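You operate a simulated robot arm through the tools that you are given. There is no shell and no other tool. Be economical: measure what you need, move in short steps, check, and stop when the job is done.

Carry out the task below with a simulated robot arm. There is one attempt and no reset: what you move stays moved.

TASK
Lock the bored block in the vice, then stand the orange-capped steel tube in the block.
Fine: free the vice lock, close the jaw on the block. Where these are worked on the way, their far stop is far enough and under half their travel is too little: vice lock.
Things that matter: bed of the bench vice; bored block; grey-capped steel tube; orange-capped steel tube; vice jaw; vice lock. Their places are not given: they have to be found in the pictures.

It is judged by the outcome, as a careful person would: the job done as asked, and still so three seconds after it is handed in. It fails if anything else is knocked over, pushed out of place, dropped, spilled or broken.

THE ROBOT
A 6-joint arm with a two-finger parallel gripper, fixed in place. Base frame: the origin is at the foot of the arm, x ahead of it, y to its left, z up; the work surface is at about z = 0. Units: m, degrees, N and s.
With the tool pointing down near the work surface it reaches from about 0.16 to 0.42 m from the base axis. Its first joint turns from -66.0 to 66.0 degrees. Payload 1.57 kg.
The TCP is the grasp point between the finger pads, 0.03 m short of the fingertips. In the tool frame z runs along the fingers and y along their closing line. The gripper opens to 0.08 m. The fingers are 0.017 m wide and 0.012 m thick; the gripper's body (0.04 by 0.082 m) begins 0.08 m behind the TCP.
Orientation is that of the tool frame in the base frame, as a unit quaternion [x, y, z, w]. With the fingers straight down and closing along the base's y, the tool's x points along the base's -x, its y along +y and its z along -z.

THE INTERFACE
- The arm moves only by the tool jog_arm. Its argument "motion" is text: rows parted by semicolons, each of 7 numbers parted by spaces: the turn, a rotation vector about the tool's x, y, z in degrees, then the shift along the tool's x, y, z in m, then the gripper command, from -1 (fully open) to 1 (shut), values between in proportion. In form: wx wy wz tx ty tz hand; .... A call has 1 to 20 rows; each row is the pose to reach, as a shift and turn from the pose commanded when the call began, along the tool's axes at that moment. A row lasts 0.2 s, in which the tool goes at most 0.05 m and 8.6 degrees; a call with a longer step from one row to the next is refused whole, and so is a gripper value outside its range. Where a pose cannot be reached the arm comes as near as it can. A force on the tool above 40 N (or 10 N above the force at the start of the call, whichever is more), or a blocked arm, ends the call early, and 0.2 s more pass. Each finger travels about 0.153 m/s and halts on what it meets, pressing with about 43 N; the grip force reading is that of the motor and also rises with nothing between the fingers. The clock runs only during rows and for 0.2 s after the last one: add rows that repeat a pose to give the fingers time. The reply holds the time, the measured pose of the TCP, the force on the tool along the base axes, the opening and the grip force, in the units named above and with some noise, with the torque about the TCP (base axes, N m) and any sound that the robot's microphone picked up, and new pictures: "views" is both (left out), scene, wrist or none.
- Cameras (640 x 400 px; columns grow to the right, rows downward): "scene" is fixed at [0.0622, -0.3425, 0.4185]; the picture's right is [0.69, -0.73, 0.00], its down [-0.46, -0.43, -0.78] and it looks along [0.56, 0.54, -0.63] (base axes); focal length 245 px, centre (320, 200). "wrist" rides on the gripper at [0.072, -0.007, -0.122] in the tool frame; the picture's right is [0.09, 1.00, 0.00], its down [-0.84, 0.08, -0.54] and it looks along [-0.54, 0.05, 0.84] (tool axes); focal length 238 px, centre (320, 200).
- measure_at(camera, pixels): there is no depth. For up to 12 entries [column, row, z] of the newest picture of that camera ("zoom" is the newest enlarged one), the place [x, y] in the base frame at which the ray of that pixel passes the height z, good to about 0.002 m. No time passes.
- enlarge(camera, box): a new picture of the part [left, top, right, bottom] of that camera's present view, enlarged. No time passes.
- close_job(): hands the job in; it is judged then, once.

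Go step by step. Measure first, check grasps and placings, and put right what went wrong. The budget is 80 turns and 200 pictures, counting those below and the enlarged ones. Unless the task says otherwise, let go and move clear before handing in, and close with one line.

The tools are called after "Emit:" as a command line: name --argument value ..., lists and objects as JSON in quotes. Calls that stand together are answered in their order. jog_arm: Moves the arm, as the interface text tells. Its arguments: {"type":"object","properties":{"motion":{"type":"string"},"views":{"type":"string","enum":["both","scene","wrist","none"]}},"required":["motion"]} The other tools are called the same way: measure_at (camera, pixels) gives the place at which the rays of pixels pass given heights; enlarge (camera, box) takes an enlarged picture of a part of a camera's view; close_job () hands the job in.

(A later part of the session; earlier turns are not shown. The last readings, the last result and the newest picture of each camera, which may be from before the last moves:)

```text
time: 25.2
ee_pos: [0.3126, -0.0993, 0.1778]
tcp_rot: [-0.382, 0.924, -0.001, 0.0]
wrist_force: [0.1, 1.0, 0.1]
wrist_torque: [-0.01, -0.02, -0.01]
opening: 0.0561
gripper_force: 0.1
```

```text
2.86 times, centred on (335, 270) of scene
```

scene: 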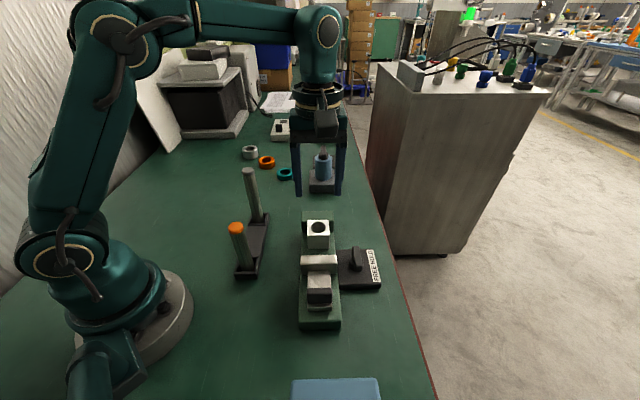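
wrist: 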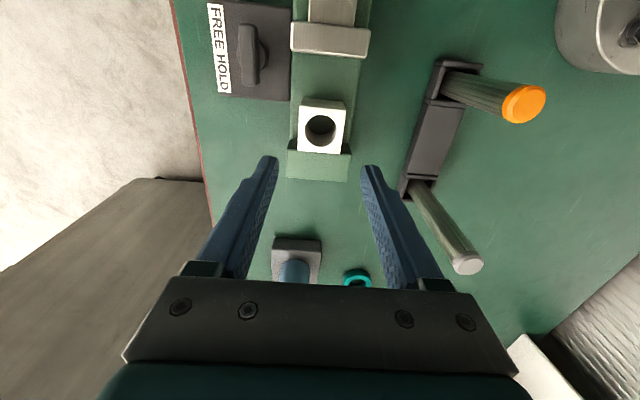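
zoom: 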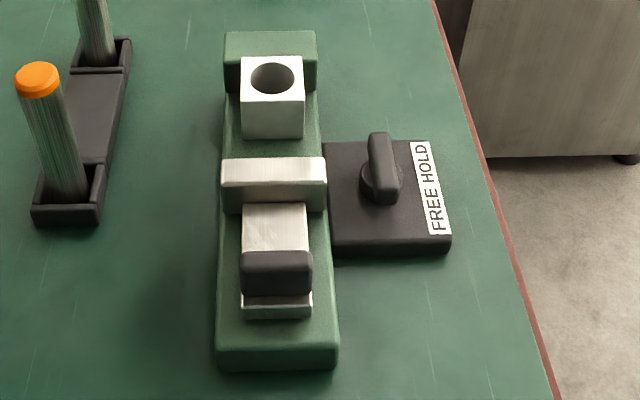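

The block stands level between the jaws. Next I'll go behind the jaw handle with fingers shut to push it forward; first moving above the area behind the handle.

Emit:
jog_arm --motion "0 0 0 0.04 0 0 0.4; 0 0 0 0.085 0 0 1; 0 0 0 0.13 0 0 1; 0 0 0 0.17 0 0 1; 0 0 0 0.187 0 0.02 1; 0 0 0 0.187 0 0.04 1; 0 0 0 0.187 0 0.04 1"

Emit:
enlarge --camera "scene" --box '[280, 200, 390, 340]'

```text
time: 26.8
ee_pos: [0.1793, -0.2317, 0.1379]
tcp_rot: [-0.383, 0.924, 0.0, 0.0]
wrist_force: [0.6, 0.6, 0.2]
wrist_torque: [-0.04, 0.02, 0.0]
opening: 0.0002
gripper_force: 21.2
```

scene: 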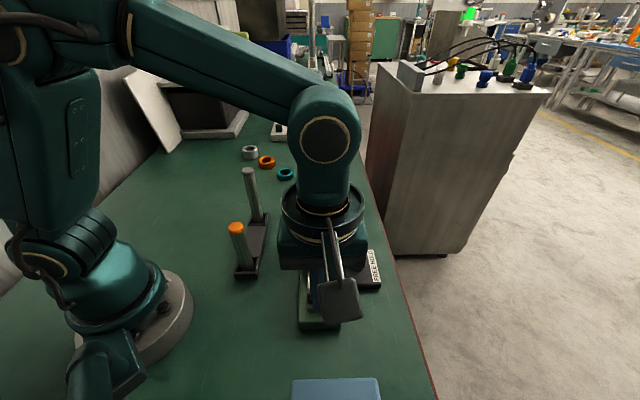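
wrist: 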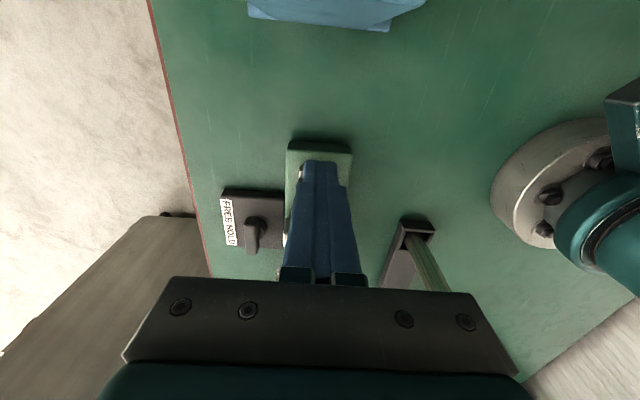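

```text
2.86 times, centred on (335, 270) of scene
```

zoom: 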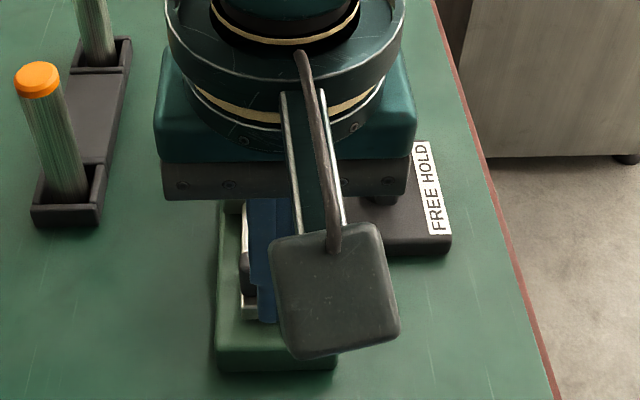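

The region behind the vice (t≈−0.02) is clear. I'll lower so the fingertips are at z≈0.045 and advance until contact with the handle.

Emit:
jog_arm --motion "0 0 0 0 0 0.03 1; 0 0 0 0 0 0.062 1; 0 0 0 -0.01 0 0.062 1; 0 0 0 -0.02 0 0.062 1; 0 0 0 -0.028 0 0.062 1; 0 0 0 -0.034 0 0.062 1; 0 0 0 -0.04 0 0.062 1; 0 0 0 -0.045 0 0.062 1"

Emit:
enlarge --camera "wrist" --box '[220, 80, 440, 290]'

```text
time: 28.6
ee_pos: [0.2103, -0.2001, 0.0762]
tcp_rot: [-0.382, 0.924, 0.0, 0.0]
wrist_force: [-0.3, -0.2, -0.5]
wrist_torque: [0.02, 0.02, -0.02]
opening: 0.0
gripper_force: 21.5
```

scene: 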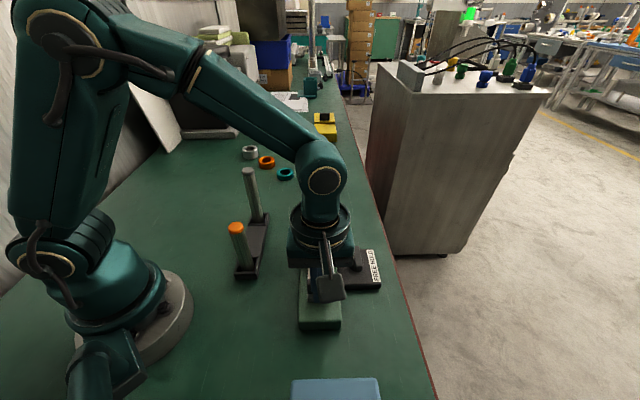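
wrist: 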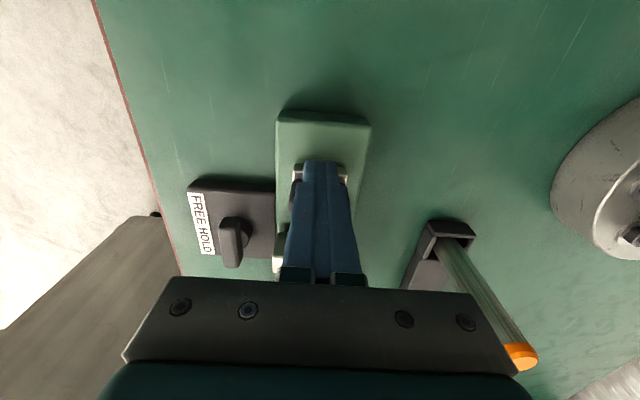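

```text
1.90 times, centred on (330, 185) of wrist
```

zoom: 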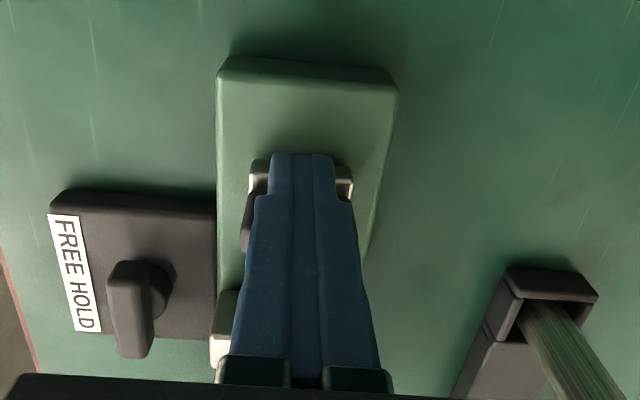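

No contact force yet at t≈0.024. I'll continue forward slowly.

Emit:
jog_arm --motion "0 0 0 -0.004 0 0 1; 0 0 0 -0.008 0 0 1; 0 0 0 -0.012 0 0 1; 0 0 0 -0.016 0 0 1; 0 0 0 -0.02 0 0 1; 0 0 0 -0.02 0 0 1"

Emit:
enlarge --camera "scene" --box '[280, 200, 390, 340]'

```text
time: 30.0
ee_pos: [0.2251, -0.1857, 0.0755]
tcp_rot: [-0.383, 0.924, -0.001, 0.0]
wrist_force: [-0.5, 0.3, 9.6]
wrist_torque: [0.04, 0.02, -0.01]
opening: 0.0001
gripper_force: 21.4
```

scene: 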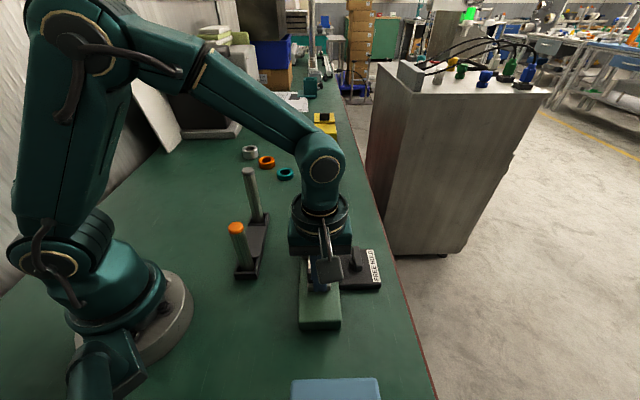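
wrist: 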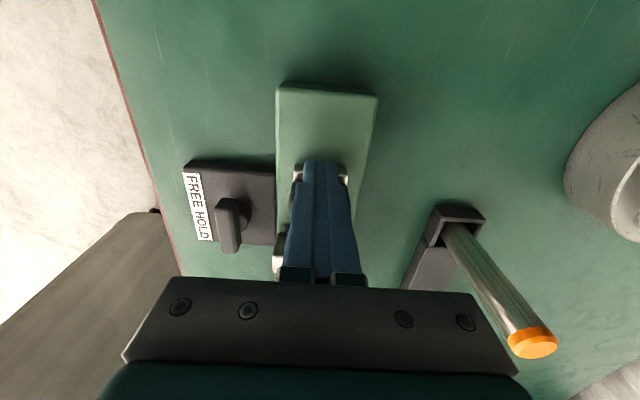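

```text
2.86 times, centred on (335, 270) of scene
```

zoom: 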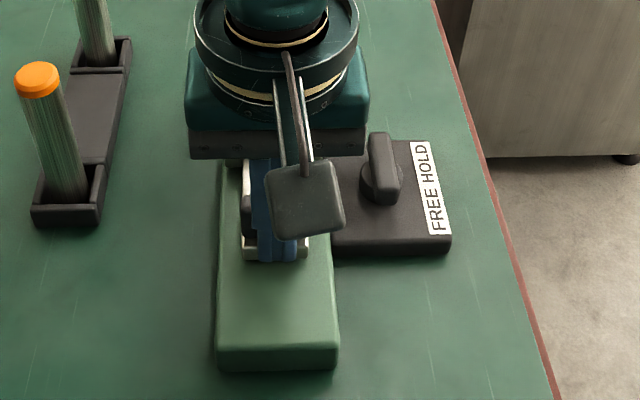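

The jaw is sliding freely (its tail moved from zoom row 318 to 260), so the lock is free. I'll raise 2 mm (9.6 N rub) and keep pushing until it clamps the block.

Emit:
jog_arm --motion "0 0 0 0 0 -0.002 1; 0 0 0 -0.004 0 -0.002 1; 0 0 0 -0.008 0 -0.002 1; 0 0 0 -0.012 0 -0.002 1; 0 0 0 -0.016 0 -0.002 1; 0 0 0 -0.016 0 -0.002 1"

Emit:
enlarge --camera "scene" --box '[280, 200, 390, 340]'

```text
time: 31.0
ee_pos: [0.2288, -0.1805, 0.0778]
tcp_rot: [-0.384, 0.923, 0.0, -0.007]
wrist_force: [-2.1, -5.0, 0.2]
wrist_torque: [0.01, 0.07, -0.02]
opening: 0.0001
gripper_force: 21.3
stopped in row 4: the force on the tool passed its limit at 48 N (the readings are from after the stop); the commanded pose is now the measured one
```

scene: 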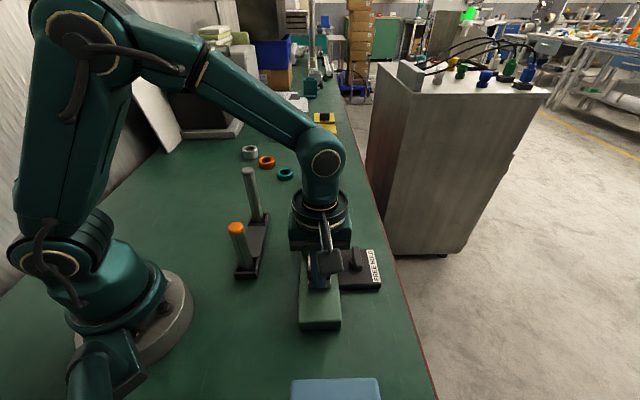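
wrist: 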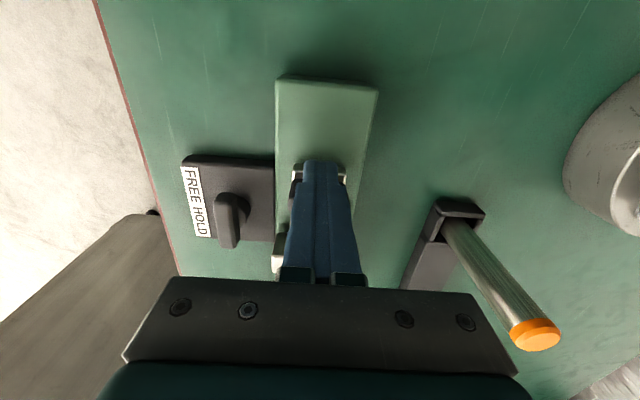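

```text
2.86 times, centred on (335, 270) of scene
```

zoom: 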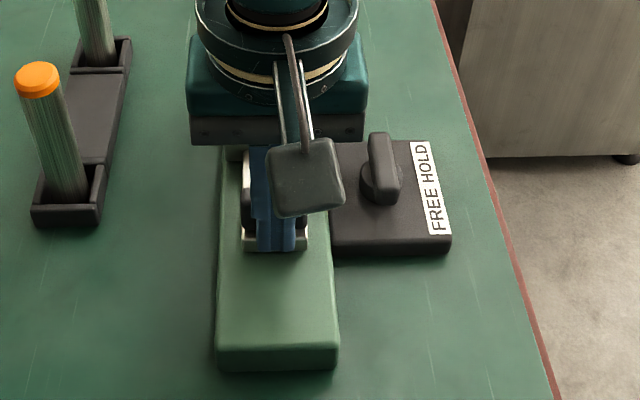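

Pushing hit 48 N and stopped – probably the block is clamped. I'll back off, rise and inspect.

Emit:
jog_arm --motion "0 0 0 0.008 0 0 1; 0 0 0 0.012 0 -0.03 1; 0 0 0 0.012 0 -0.07 1; 0 0 0 -0.03 0.02 -0.11 1; 0 0 0 -0.06 0.05 -0.11 1; 0 0 0 -0.09 0.08 -0.11 1"

Emit:
enlarge --camera "scene" --box '[280, 200, 390, 340]'

```text
refused: row 4 steps farther than a row can; nothing moved
```

```text
2.86 times, centred on (335, 270) of scene
```

zoom: 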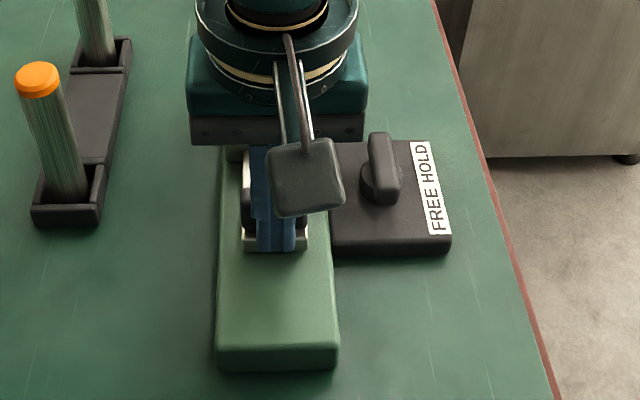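

The step was too long; I'll split it.

Emit:
jog_arm --motion "0 0 0 0.008 0 0 1; 0 0 0 0.012 0 -0.03 1; 0 0 0 0.012 0 -0.07 1; 0 0 0 0.0 0.01 -0.105 1; 0 0 0 -0.02 0.045 -0.12 1; 0 0 0 -0.04 0.085 -0.12 1; 0 0 0 -0.04 0.085 -0.12 1"

Emit:
enlarge --camera "scene" --box '[280, 200, 390, 340]'

```text
time: 32.6
ee_pos: [0.1974, -0.091, 0.197]
tcp_rot: [-0.383, 0.924, 0.0, -0.007]
wrist_force: [0.5, -0.4, 0.0]
wrist_torque: [0.02, -0.01, 0.02]
opening: 0.0002
gripper_force: 21.9
```

scene: 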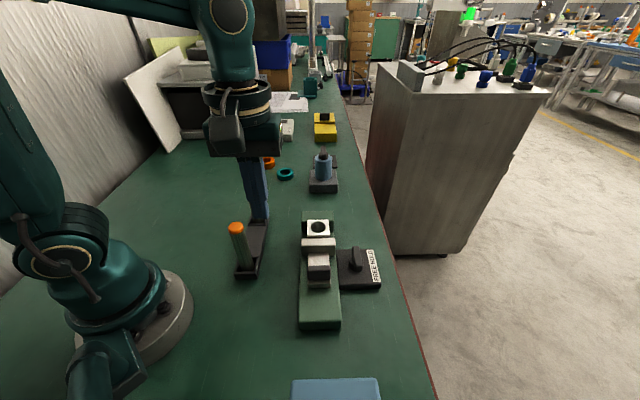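
wrist: 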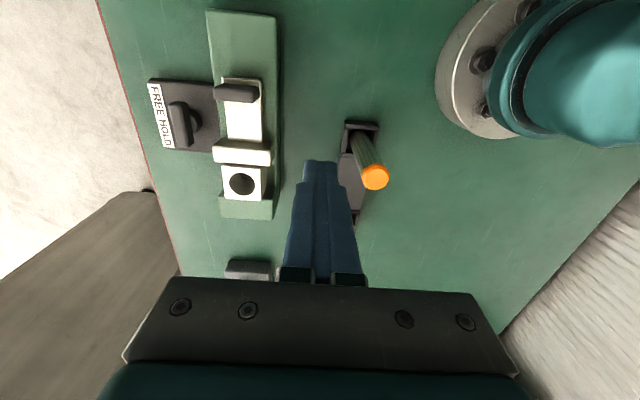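

```text
2.86 times, centred on (335, 270) of scene
```

zoom: 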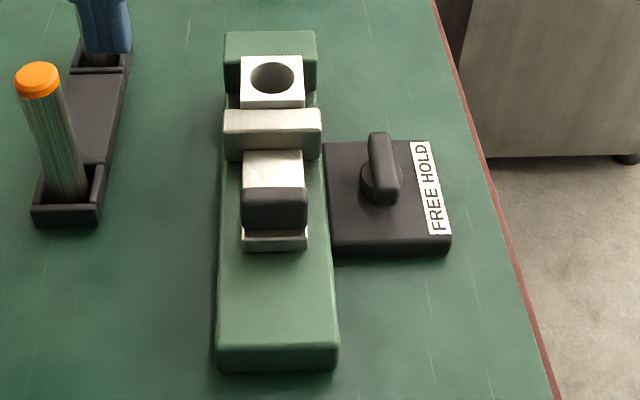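

The jaw now sits next to the block. I'll enlarge both views to check for gaps.

Emit:
enlarge --camera "scene" --box '[295, 200, 350, 260]'

Emit:
enlarge --camera "wrist" --box '[200, 130, 290, 225]'

```text
6.67 times, centred on (322, 230) of scene
```

zoom: 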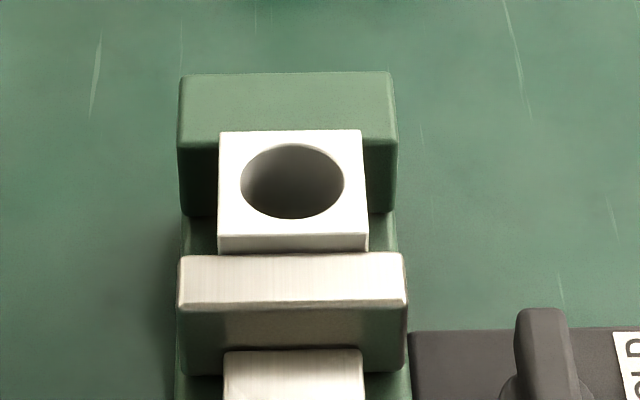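

```text
4.21 times, centred on (245, 178) of wrist
```

zoom: 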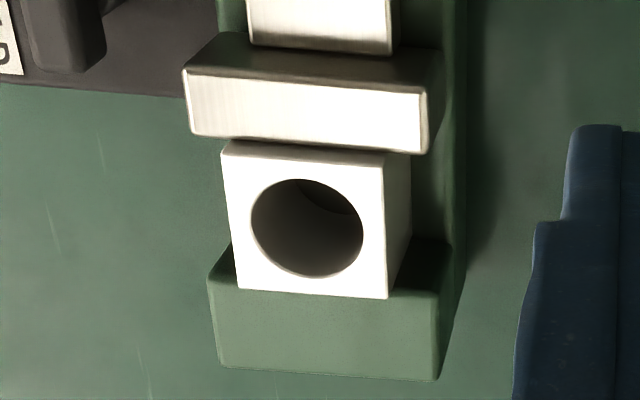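

Emit:
measure_at --camera "zoom" --pixels '[[222, 141, 0.061], [384, 153, 0.061], [388, 299, 0.061], [236, 290, 0.061], [307, 228, 0.061], [192, 135, 0.05], [424, 154, 0.05], [208, 280, 0.05], [438, 293, 0.05], [218, 368, 0.05], [434, 380, 0.05]]'

Emit:
measure_at --camera "scene" --pixels '[[306.7, 219.6, 0.061], [328.2, 219.4, 0.061], [329, 235, 0.061], [306.5, 235.3, 0.061], [317.8, 227.2, 0.061], [300.6, 238.5, 0.05], [334.5, 238, 0.05], [300.6, 221.3, 0.05], [333.5, 220.8, 0.05], [300.6, 245, 0.05]]'

```text
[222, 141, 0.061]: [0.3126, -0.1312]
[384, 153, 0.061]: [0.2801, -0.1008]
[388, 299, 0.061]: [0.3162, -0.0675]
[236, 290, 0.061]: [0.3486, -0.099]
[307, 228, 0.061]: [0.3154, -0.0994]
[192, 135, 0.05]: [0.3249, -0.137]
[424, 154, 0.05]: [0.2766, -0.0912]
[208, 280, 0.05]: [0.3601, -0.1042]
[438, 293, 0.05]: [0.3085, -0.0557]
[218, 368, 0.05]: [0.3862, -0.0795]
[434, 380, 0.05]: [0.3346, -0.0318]
```

```text
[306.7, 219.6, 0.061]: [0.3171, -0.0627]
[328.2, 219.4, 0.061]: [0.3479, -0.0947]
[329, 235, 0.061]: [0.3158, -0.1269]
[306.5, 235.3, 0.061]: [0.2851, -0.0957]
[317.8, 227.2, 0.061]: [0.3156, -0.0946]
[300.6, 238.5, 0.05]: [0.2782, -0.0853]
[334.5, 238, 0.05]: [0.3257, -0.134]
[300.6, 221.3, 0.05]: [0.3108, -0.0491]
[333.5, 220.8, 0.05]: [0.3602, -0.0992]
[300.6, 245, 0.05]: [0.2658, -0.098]
```

Heights make the gaps ambiguous by a few mm. I'll put the wrist camera straight above the clamp line for a parallax-free look.

Emit:
jog_arm --motion "0 0 0 -0.025 -0.015 0 1; 0 0 0 -0.06 -0.032 0 1; 0 0 0 -0.095 -0.05 0 1; 0 0 0 -0.13 -0.068 0.01 1; 0 0 0 -0.155 -0.082 0.025 1; 0 0 0 -0.1676 -0.087 0.037 1; 0 0 0 -0.1676 -0.087 0.037 1" --views "wrist"

Emit:
enlarge --camera "wrist" --box '[270, 0, 370, 80]'

```text
time: 34.2
ee_pos: [0.379, -0.0346, 0.1589]
tcp_rot: [-0.384, 0.923, 0.0, -0.006]
wrist_force: [-0.1, 0.2, 1.0]
wrist_torque: [0.0, 0.0, -0.02]
opening: 0.0
gripper_force: 21.2
```

wrist: 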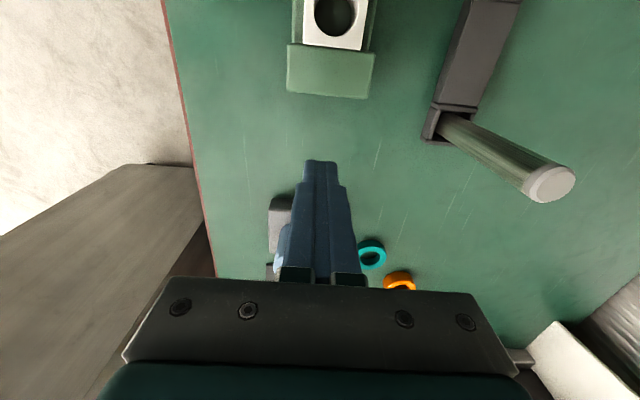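

```text
5.00 times, centred on (320, 40) of wrist
```

zoom: 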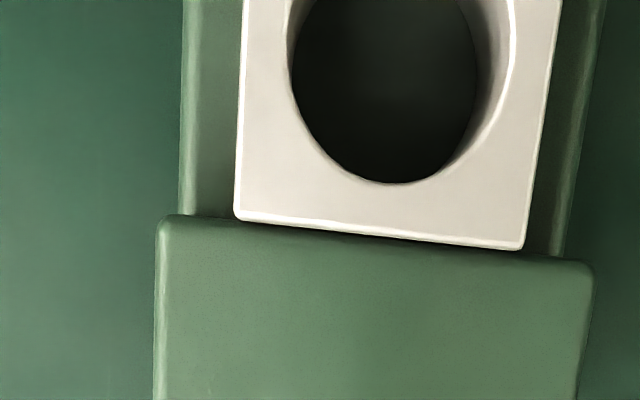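

The block is flush against the fixed jaw (zoom row ~225) and the jaw presses behind it: it is clamped. Now back to the knob to lock it, approaching with fingers part-open.

Emit:
jog_arm --motion "0 0 0 0.035 -0.016 0 0.125; 0 0 0 0.075 -0.035 0 0.125; 0 0 0 0.115 -0.055 0 0.125; 0 0 0 0.14 -0.066 0 0.125; 0 0 0 0.1498 -0.0713 0 0.125; 0 0 0 0.1498 -0.0713 0.03 0.125; 0 0 0 0.1498 -0.0713 0.06 0.125; 0 0 0 0.1498 -0.0713 0.06 0.125"

Emit:
enlarge --camera "wrist" --box '[240, 80, 400, 220]'

```text
time: 36.0
ee_pos: [0.3203, -0.1911, 0.1002]
tcp_rot: [-0.383, 0.924, 0.0, -0.006]
wrist_force: [0.0, 0.2, 0.8]
wrist_torque: [0.0, 0.0, 0.01]
opening: 0.035
gripper_force: 0.0
```

scene: 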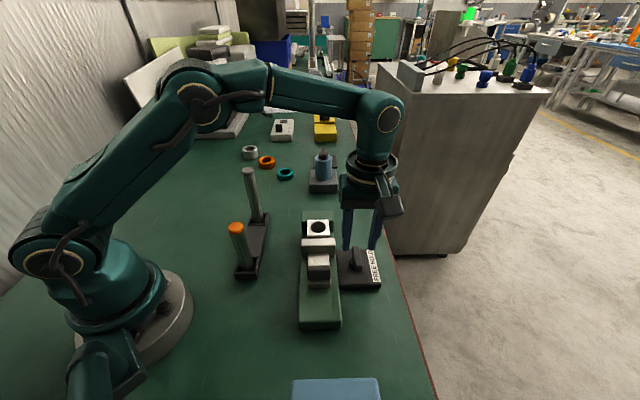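
wrist: 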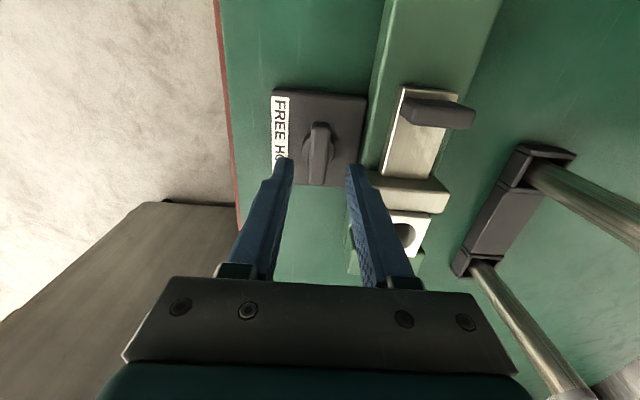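

```text
2.86 times, centred on (320, 150) of wrist
```

zoom: 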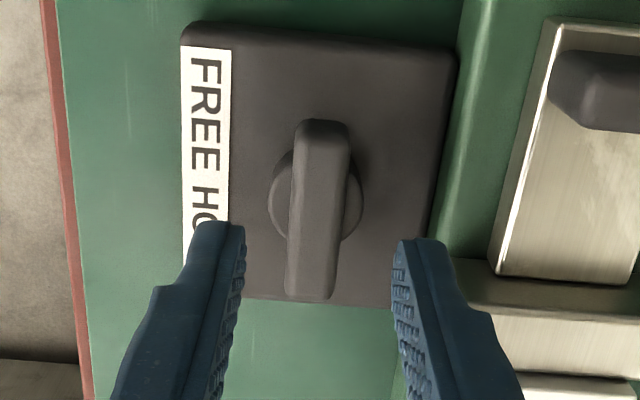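

The bar is centred between the fingers. I'll descend to the earlier height and grip.

Emit:
jog_arm --motion "0 0 0 -0.001 -0.001 0.017 0.125; 0 0 0 -0.001 -0.001 0.034 0.125; 0 0 0 -0.001 -0.001 0.034 0.125; 0 0 0 -0.001 -0.001 0.034 0.5; 0 0 0 -0.001 -0.001 0.034 0.9; 0 0 0 -0.001 -0.001 0.034 0.9" --views "wrist"

```text
time: 37.4
ee_pos: [0.3221, -0.1917, 0.0661]
tcp_rot: [-0.383, 0.924, 0.002, -0.007]
wrist_force: [-9.9, 10.9, 4.6]
wrist_torque: [-0.01, -0.06, -0.27]
opening: 0.0148
gripper_force: 31.0
```

wrist: 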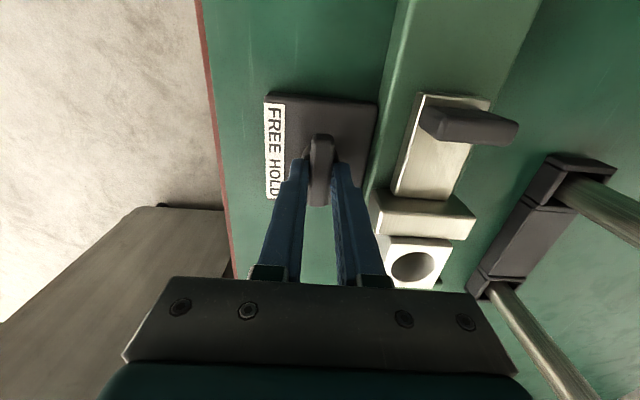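

Gripping the bar. Turning clockwise 90° back to the hold position.

Emit:
jog_arm --motion "0 0 7.5 0 0.001 0 0.9; 0 0 15 0 0.001 0 0.9; 0 0 22.5 0 0.001 0 0.9; 0 0 30 0 0.001 0 0.9; 0 0 37.5 0 0.001 0 0.9; 0 0 45 0 0.001 0 0.9; 0 0 52.5 0 0.001 0 0.9; 0 0 60 0 0.001 0 0.9; 0 0 67.5 0 0.001 0 0.9; 0 0 75 0 0.001 0 0.9; 0 0 82.5 0 0.001 0 0.9; 0 0 90 0 0.001 0 0.9; 0 0 95 0 0.001 0 0.9; 0 0 95 0 0.001 0 0.9"

```text
time: 40.4
ee_pos: [0.3228, -0.1905, 0.0661]
tcp_rot: [0.422, 0.906, -0.006, -0.005]
wrist_force: [-6.6, 3.6, -2.1]
wrist_torque: [0.44, 0.05, 0.62]
opening: 0.0159
gripper_force: 31.5
```

scene: 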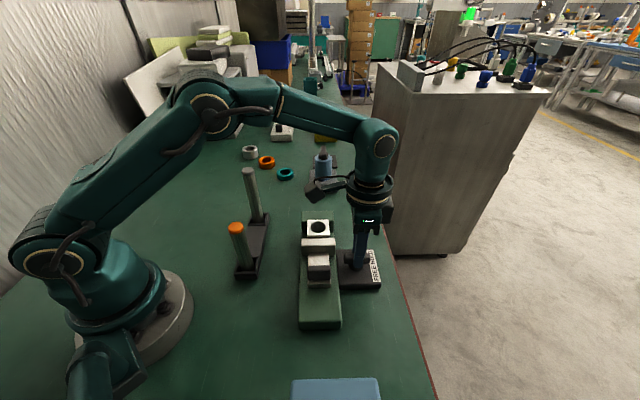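
wrist: 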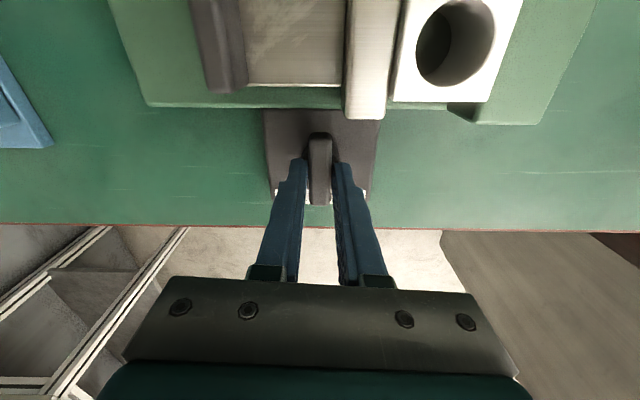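

The knob is back at its hold stop (0.62 N·m). I'll ease, release and rise, then turn to the orange tube.

Emit:
jog_arm --motion "0 0 -4.5 0 0 0 0.9; 0 0 -4.5 0 0 0 0.4; 0 0 -4.5 0 0 0 0.1; 0 0 -4.5 0 0 -0.03 0.1; 0 0 -4.5 0 0 -0.07 0.1; 0 0 -4.5 0 0 -0.11 0.1; 0 0 -4.5 0 0 -0.15 0.1; 0 0 -4.5 0 0 -0.15 0.1"

Emit:
enlarge --camera "scene" --box '[280, 200, 390, 340]'

Emit:
enlarge --camera "scene" --box '[210, 150, 290, 290]'

```text
time: 42.2
ee_pos: [0.3136, -0.1833, 0.2086]
tcp_rot: [0.386, 0.922, -0.005, -0.005]
wrist_force: [-0.6, -0.3, -0.2]
wrist_torque: [-0.01, -0.06, 0.0]
opening: 0.036
gripper_force: 0.1
out of reach, approached as far as the arm can: row 7, 8
```

scene: 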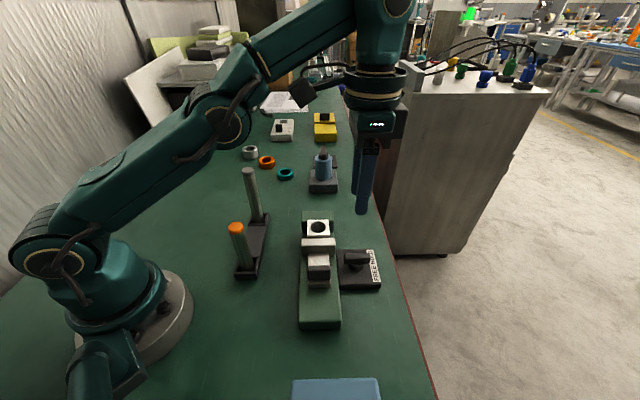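
wrist: 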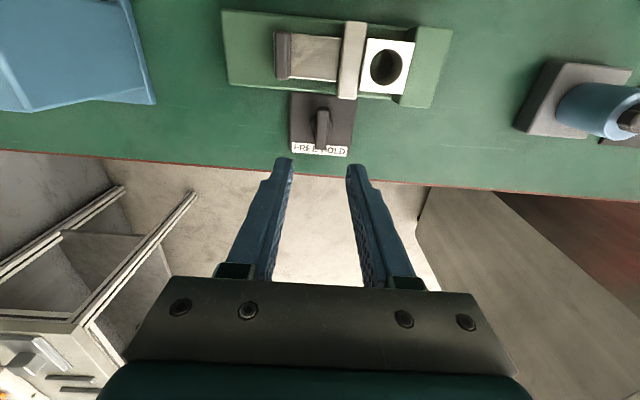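

```text
2.86 times, centred on (335, 270) of scene
```

zoom: 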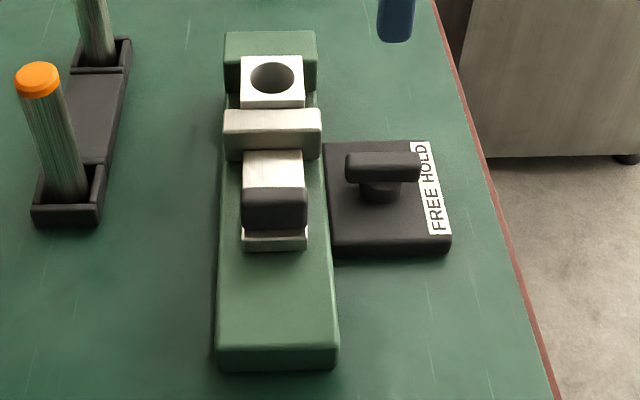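

```text
2.86 times, centred on (250, 220) of scene
```

zoom: 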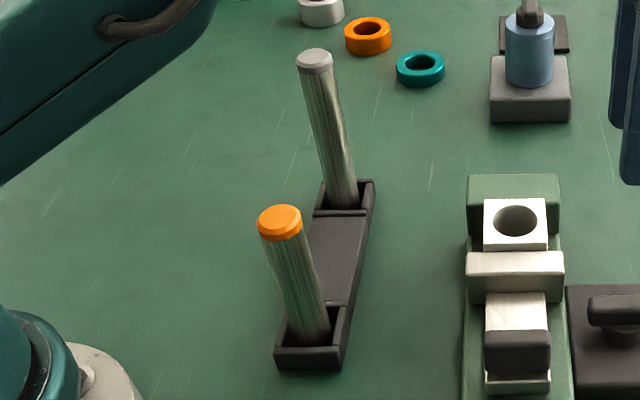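

The lock is back at hold with the block clamped. Now I'll measure the orange tube.

Emit:
measure_at --camera "zoom" --pixels '[[279, 217, 0.11], [279, 217, 0.115], [279, 217, 0.12], [279, 217, 0.125], [257, 222, 0.118], [302, 218, 0.118], [309, 338, 0.01], [275, 366, 0], [340, 368, 0], [351, 310, 0.02], [276, 347, 0.02], [340, 347, 0.02]]'

```text
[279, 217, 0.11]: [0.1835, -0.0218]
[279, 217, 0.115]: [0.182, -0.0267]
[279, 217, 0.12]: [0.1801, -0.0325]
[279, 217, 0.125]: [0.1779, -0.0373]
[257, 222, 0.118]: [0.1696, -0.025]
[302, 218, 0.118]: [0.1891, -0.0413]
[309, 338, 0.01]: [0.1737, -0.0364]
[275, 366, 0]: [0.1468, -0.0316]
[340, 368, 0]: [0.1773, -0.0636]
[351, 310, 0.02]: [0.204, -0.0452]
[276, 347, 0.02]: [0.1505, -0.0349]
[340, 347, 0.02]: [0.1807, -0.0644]
```

The tube's axis is near (0.178, −0.036), top ≈0.122, diameter ≈25 mm. I'll move above it while turning back to yaw 45°.

Emit:
jog_arm --motion "0 0 -7.5 0.0167 0.0006 0 0.1; 0 0 -15 0.0333 0.0011 0 0.1; 0 0 -22.5 0.05 0.0017 0 0; 0 0 -30 0.0667 0.0023 0 -0.2; 0 0 -37.5 0.0833 0.0028 0 -0.2; 0 0 -45 0.1 0.0034 0 -0.2; 0 0 -52.5 0.1167 0.004 0 -0.2; 0 0 -60 0.1333 0.0045 0 -0.2; 0 0 -67.5 0.15 0.005 0 -0.2; 0 0 -75 0.1667 0.0057 0 -0.2; 0 0 -82.5 0.1833 0.0062 0 -0.2; 0 0 -90 0.2001 0.0068 0 -0.2; 0 0 -90 0.2001 0.0068 0 -0.2"

```text
time: 45.0
ee_pos: [0.1777, -0.0372, 0.2082]
tcp_rot: [-0.38, 0.925, 0.0, -0.007]
wrist_force: [0.7, 0.0, 0.8]
wrist_torque: [0.0, 0.02, -0.01]
opening: 0.048
gripper_force: 0.1
```

scene: 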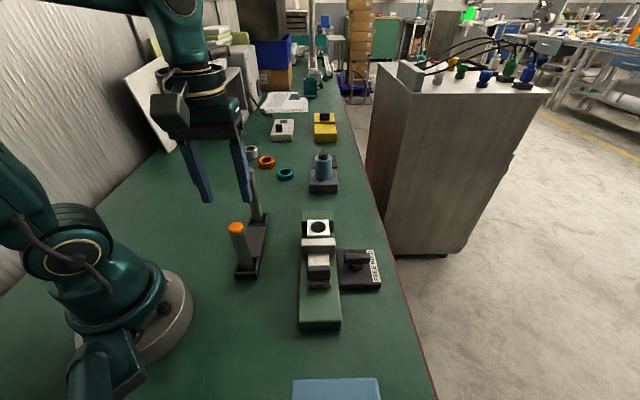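
wrist: 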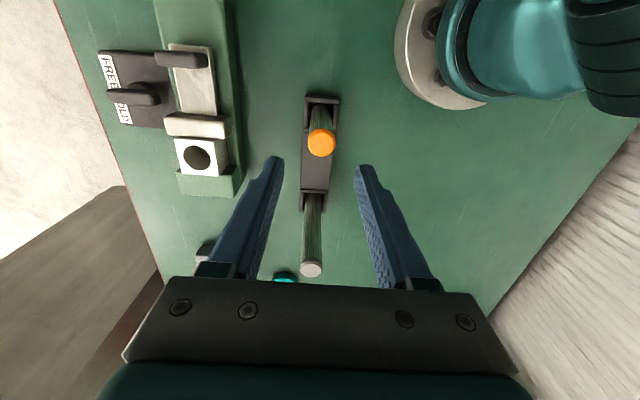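

Emit:
measure_at --camera "wrist" --pixels '[[321, 142, 0.12], [321, 142, 0.123], [321, 142, 0.126], [307, 143, 0.12], [335, 141, 0.12], [197, 154, 0.061]]'

Emit:
enlarge --camera "wrist" --box '[280, 80, 360, 180]'

```text
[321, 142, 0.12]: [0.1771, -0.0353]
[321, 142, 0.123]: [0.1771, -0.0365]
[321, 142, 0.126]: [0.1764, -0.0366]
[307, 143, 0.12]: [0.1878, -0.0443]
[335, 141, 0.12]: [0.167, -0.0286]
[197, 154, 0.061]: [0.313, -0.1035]
```

```text
4.00 times, centred on (320, 130) of wrist
```

zoom: 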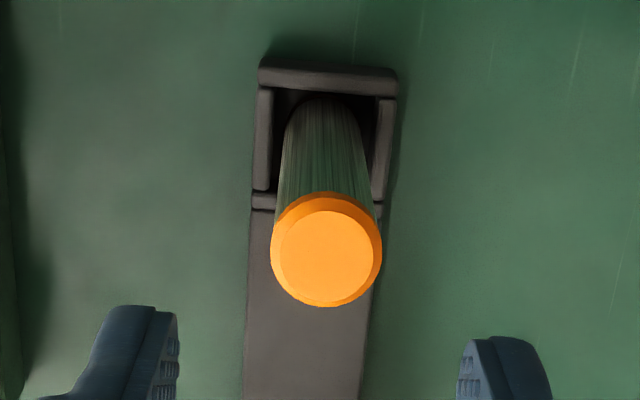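

The tube axis (0.177, −0.036) is under the TCP. I'll square the small tool tilt and descend to z≈0.095 with the fingers astride the tube.

Emit:
jog_arm --motion "0.31 -0.74 0 -0.0002 0.001 0.01 -0.4; 0.31 -0.74 0 -0.0002 0.001 0.04 -0.4; 0.31 -0.74 0 -0.0002 0.001 0.07 -0.4; 0.31 -0.74 0 -0.0002 0.001 0.095 -0.4; 0.31 -0.74 0 -0.0002 0.001 0.113 -0.4; 0.31 -0.74 0 -0.0002 0.001 0.113 -0.4"

```text
time: 46.4
ee_pos: [0.1765, -0.0369, 0.0967]
tcp_rot: [-0.38, 0.925, 0.0, 0.001]
wrist_force: [0.5, -1.1, -0.6]
wrist_torque: [0.01, -0.01, 0.01]
opening: 0.0558
gripper_force: 0.0
```

scene: 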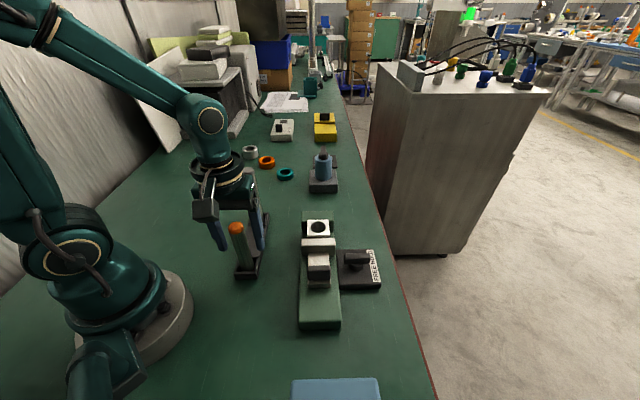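
wrist: 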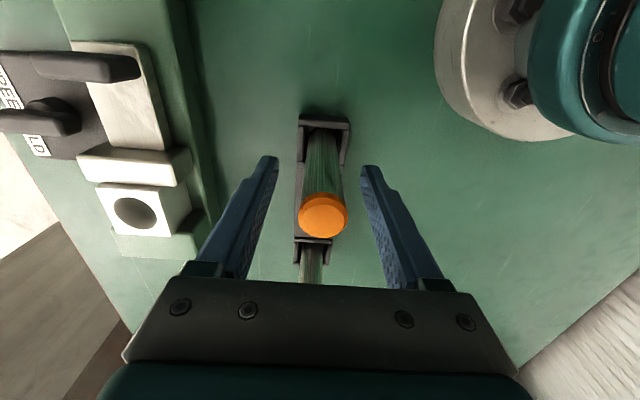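

Tilt is corrected and the tube stands between the fingers. Closing on it.

Emit:
jog_arm --motion "0 0 0 0 0 0 0; 0 0 0 0 0 0 0.3; 0 0 0 0 0 0 0.6; 0 0 0 0 0 0 0.8; 0 0 0 0 0 0 0.8" --views "wrist"

```text
time: 47.6
ee_pos: [0.1761, -0.0384, 0.0969]
tcp_rot: [-0.379, 0.925, -0.001, 0.001]
wrist_force: [0.0, -0.6, 0.5]
wrist_torque: [0.01, 0.02, 0.01]
opening: 0.024
gripper_force: 35.8
```

wrist: 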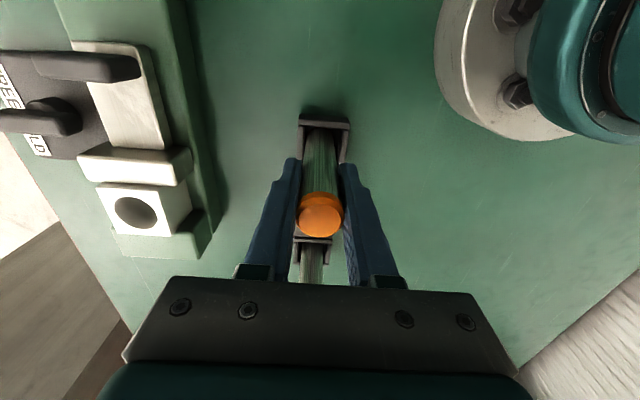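

Gripped at 24 mm. I'll lift straight up 105 mm, then hover beside the vice to measure the bore accurately.

Emit:
jog_arm --motion "0 0 0 0 0 -0.02 0.8; 0 0 0 0 0 -0.05 0.8; 0 0 0 0 0 -0.08 0.8; 0 0 0 0 0 -0.105 0.8; 0 0 0 -0.015 -0.022 -0.105 0.8; 0 0 0 -0.035 -0.05 -0.105 0.8; 0 0 0 -0.055 -0.078 -0.105 0.8; 0 0 0 -0.055 -0.078 -0.105 0.8"

Emit:
enlarge --camera "wrist" --box '[180, 80, 340, 220]'

Emit:
enlarge --camera "scene" --box '[210, 130, 350, 290]'

```text
time: 49.4
ee_pos: [0.2718, -0.0553, 0.2018]
tcp_rot: [-0.379, 0.925, -0.001, 0.0]
wrist_force: [0.4, 0.6, -0.4]
wrist_torque: [-0.04, -0.04, 0.03]
opening: 0.0238
gripper_force: 36.2
```

scene: 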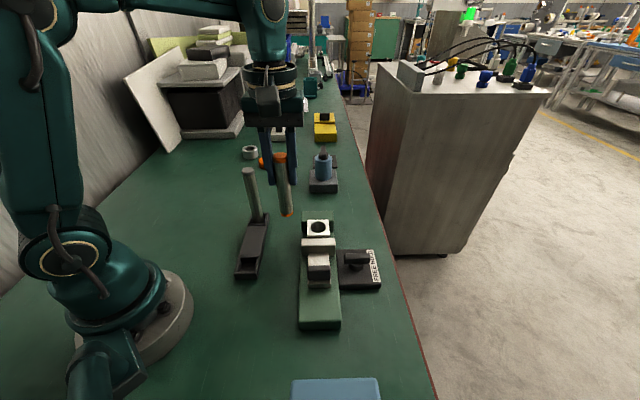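
wrist: 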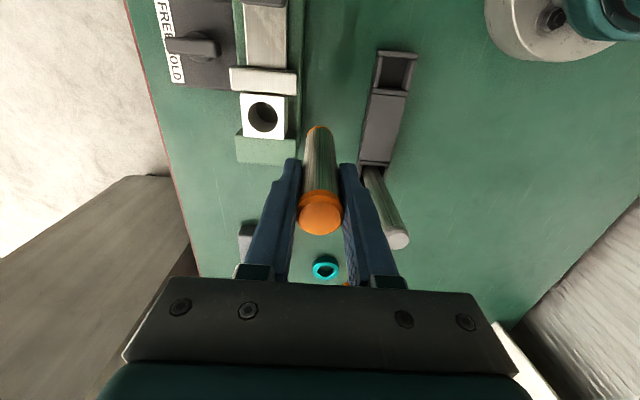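

```text
2.86 times, centred on (260, 150) of wrist
```

zoom: 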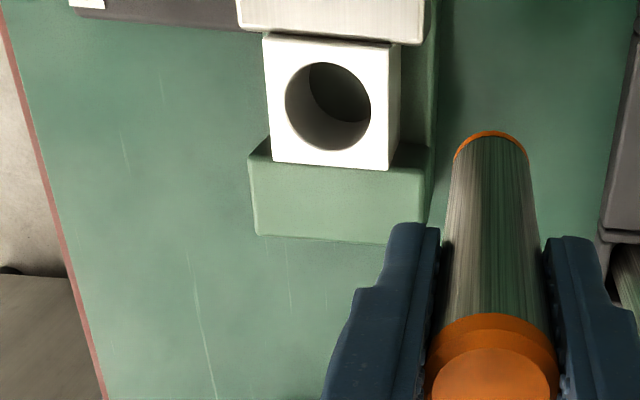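

```text
2.50 times, centred on (280, 210) of scene
```

zoom: 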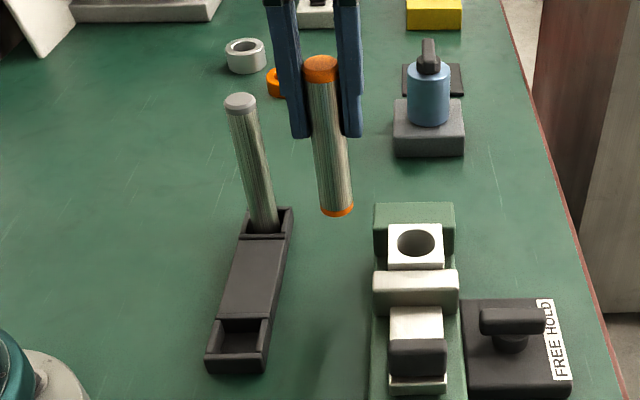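

Emit:
measure_at --camera "wrist" --pixels '[[262.8, 117.4, 0.061], [247.8, 117, 0.061], [277.8, 117.5, 0.061], [262.5, 102, 0.061], [263.5, 133, 0.061], [240.5, 92, 0.061], [284, 139.5, 0.061], [243.5, 136.5, 0.061], [284.5, 95.5, 0.061]]'

Emit:
measure_at --camera "zoom" --pixels '[[415.5, 243, 0.061], [396, 243, 0.061], [435, 243, 0.061], [415.5, 230, 0.061], [415.5, 257, 0.061], [337, 212, 0.11], [337, 212, 0.105]]'

```text
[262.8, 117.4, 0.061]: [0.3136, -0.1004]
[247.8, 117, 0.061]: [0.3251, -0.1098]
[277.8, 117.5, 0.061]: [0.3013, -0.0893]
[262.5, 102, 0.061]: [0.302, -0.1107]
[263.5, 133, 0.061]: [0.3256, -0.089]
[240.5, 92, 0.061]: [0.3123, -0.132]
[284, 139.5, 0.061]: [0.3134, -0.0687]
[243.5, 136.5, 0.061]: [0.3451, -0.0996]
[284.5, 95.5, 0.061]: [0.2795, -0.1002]
```

```text
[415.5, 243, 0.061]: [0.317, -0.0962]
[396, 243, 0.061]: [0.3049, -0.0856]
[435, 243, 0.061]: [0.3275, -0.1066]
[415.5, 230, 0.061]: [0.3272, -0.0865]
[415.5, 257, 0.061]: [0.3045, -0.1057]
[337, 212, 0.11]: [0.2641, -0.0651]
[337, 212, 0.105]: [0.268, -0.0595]
```

Bore centre estimates: wrist (0.3136,−0.1004), scene (0.317,−0.096); I'll use about (0.313,−0.1005). I'll move over it with the tube end just above the block and compare in both views.

Emit:
jog_arm --motion "0 0 0 0.001 -0.02 0 0.8; 0 0 0 0.002 -0.045 0 0.8; 0 0 0 0.0031 -0.0611 0 0.8; 0 0 0 0.0031 -0.0611 0.012 0.8; 0 0 0 0.0031 -0.0611 0.024 0.8; 0 0 0 0.0031 -0.0611 0.024 0.8"

Emit:
enlarge --camera "wrist" --box '[270, 50, 370, 150]'

Emit:
enlarge --camera "scene" --box '[280, 170, 360, 260]'

```text
time: 50.8
ee_pos: [0.3118, -0.1007, 0.1776]
tcp_rot: [-0.379, 0.925, 0.0, 0.002]
wrist_force: [0.9, 0.3, -0.9]
wrist_torque: [-0.02, -0.01, 0.0]
opening: 0.0239
gripper_force: 35.3
```

scene: 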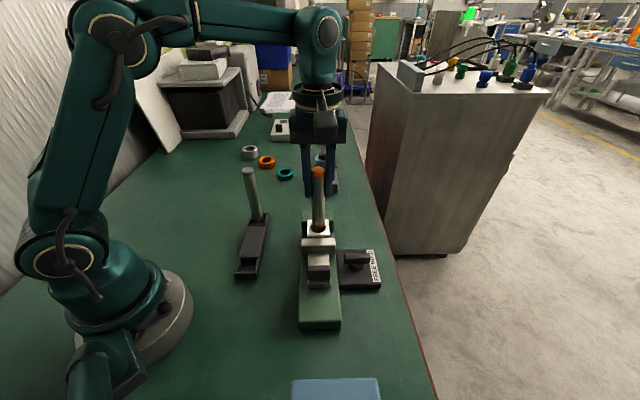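
wrist: 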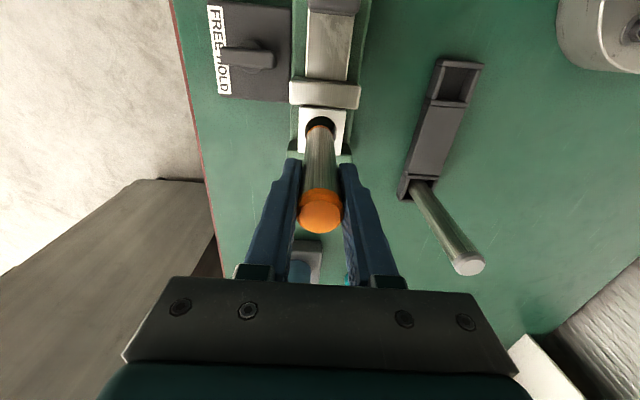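

```text
4.00 times, centred on (320, 100) of wrist
```

zoom: 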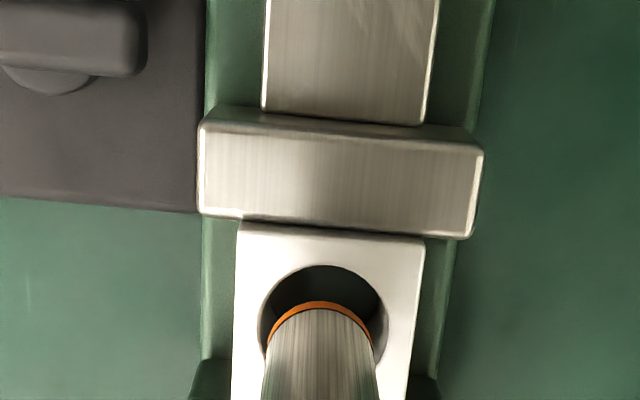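

```text
4.44 times, centred on (320, 215) of scene
```

zoom: 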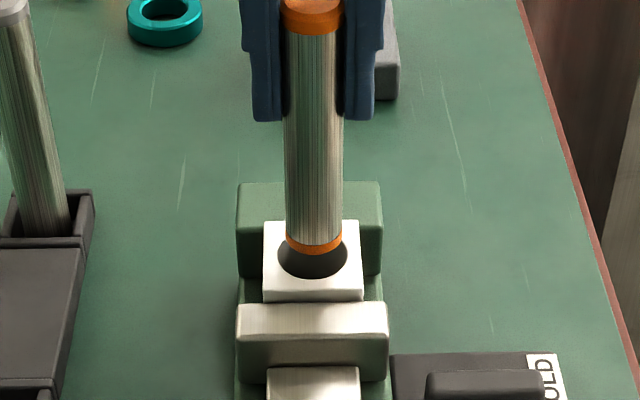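

Emit:
measure_at --camera "zoom" --pixels '[[314, 255, 0.08], [314, 255, 0.085], [314, 255, 0.09], [313, 278, 0.061], [313, 278, 0.064], [313, 278, 0.067]]'

Emit:
measure_at --camera "wrist" --pixels '[[320, 125.4, 0.08], [320, 125.4, 0.085], [320, 125.4, 0.09], [320.5, 116.3, 0.061], [320.5, 116.3, 0.064], [320.5, 116.3, 0.067]]'

```text
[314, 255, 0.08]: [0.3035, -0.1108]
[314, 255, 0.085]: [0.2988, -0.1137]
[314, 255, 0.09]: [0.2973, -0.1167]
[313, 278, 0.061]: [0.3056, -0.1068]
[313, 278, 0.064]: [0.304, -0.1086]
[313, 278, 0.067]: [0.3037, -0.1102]
```

```text
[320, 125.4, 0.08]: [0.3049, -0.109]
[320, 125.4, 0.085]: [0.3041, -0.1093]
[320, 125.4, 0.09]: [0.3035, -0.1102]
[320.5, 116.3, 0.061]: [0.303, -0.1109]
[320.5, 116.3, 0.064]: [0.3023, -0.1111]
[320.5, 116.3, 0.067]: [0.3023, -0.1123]
```

Side alignment is good in both views; along the vice axis the wrist says centred, the scene says about 3 mm farther. I'll shift 1 mm forward and lower slowly into the bore's mouth.

Emit:
jog_arm --motion "0 0 0 -0.001 0 0 0.8; 0 0 0 -0.001 0 0.005 0.8; 0 0 0 -0.001 0 0.01 0.8; 0 0 0 -0.001 0 0.015 0.8; 0 0 0 -0.001 0 0.015 0.8"

Emit:
enlarge --camera "wrist" --box '[270, 50, 370, 150]'

Emit:
enlarge --camera "scene" --box '[280, 170, 360, 260]'

```text
time: 52.0
ee_pos: [0.3128, -0.0992, 0.1627]
tcp_rot: [-0.38, 0.925, 0.0, 0.0]
wrist_force: [-2.5, -1.7, -0.7]
wrist_torque: [-0.06, 0.25, 0.03]
opening: 0.0241
gripper_force: 36.0
```

scene: 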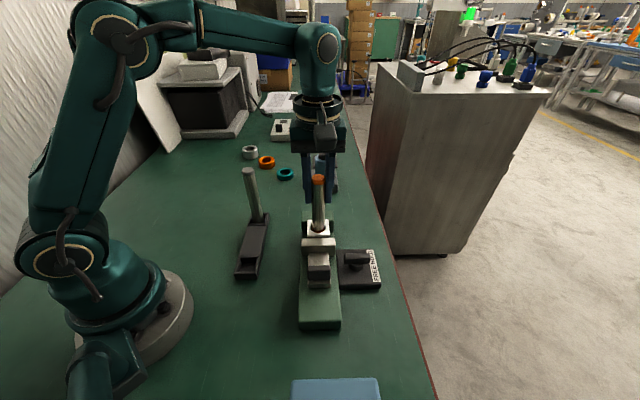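
wrist: 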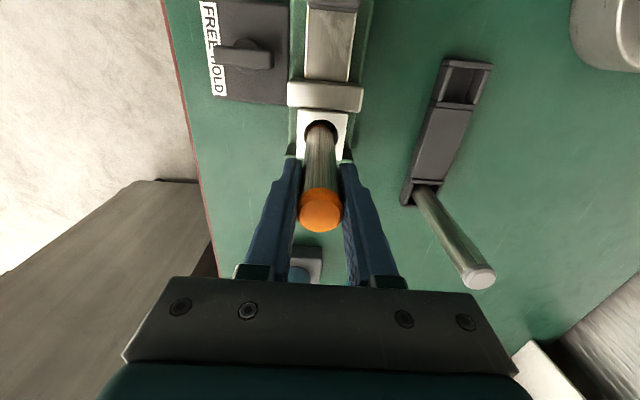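

```text
4.00 times, centred on (320, 100) of wrist
```

zoom: 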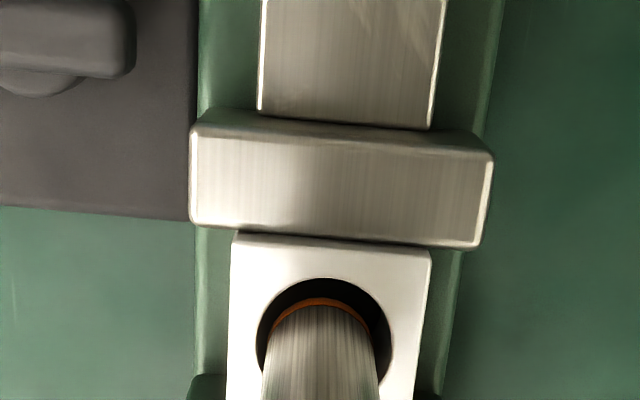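

```text
4.44 times, centred on (320, 215) of scene
```

zoom: 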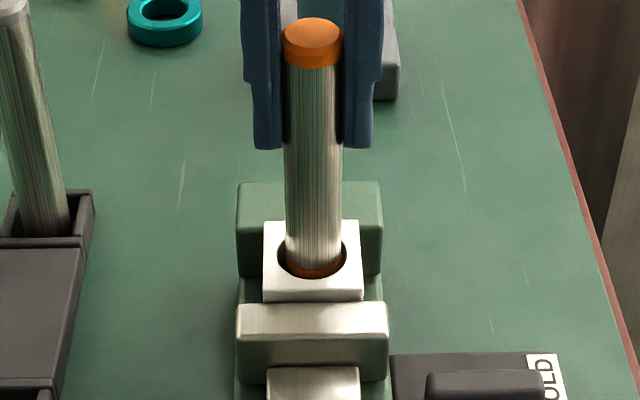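

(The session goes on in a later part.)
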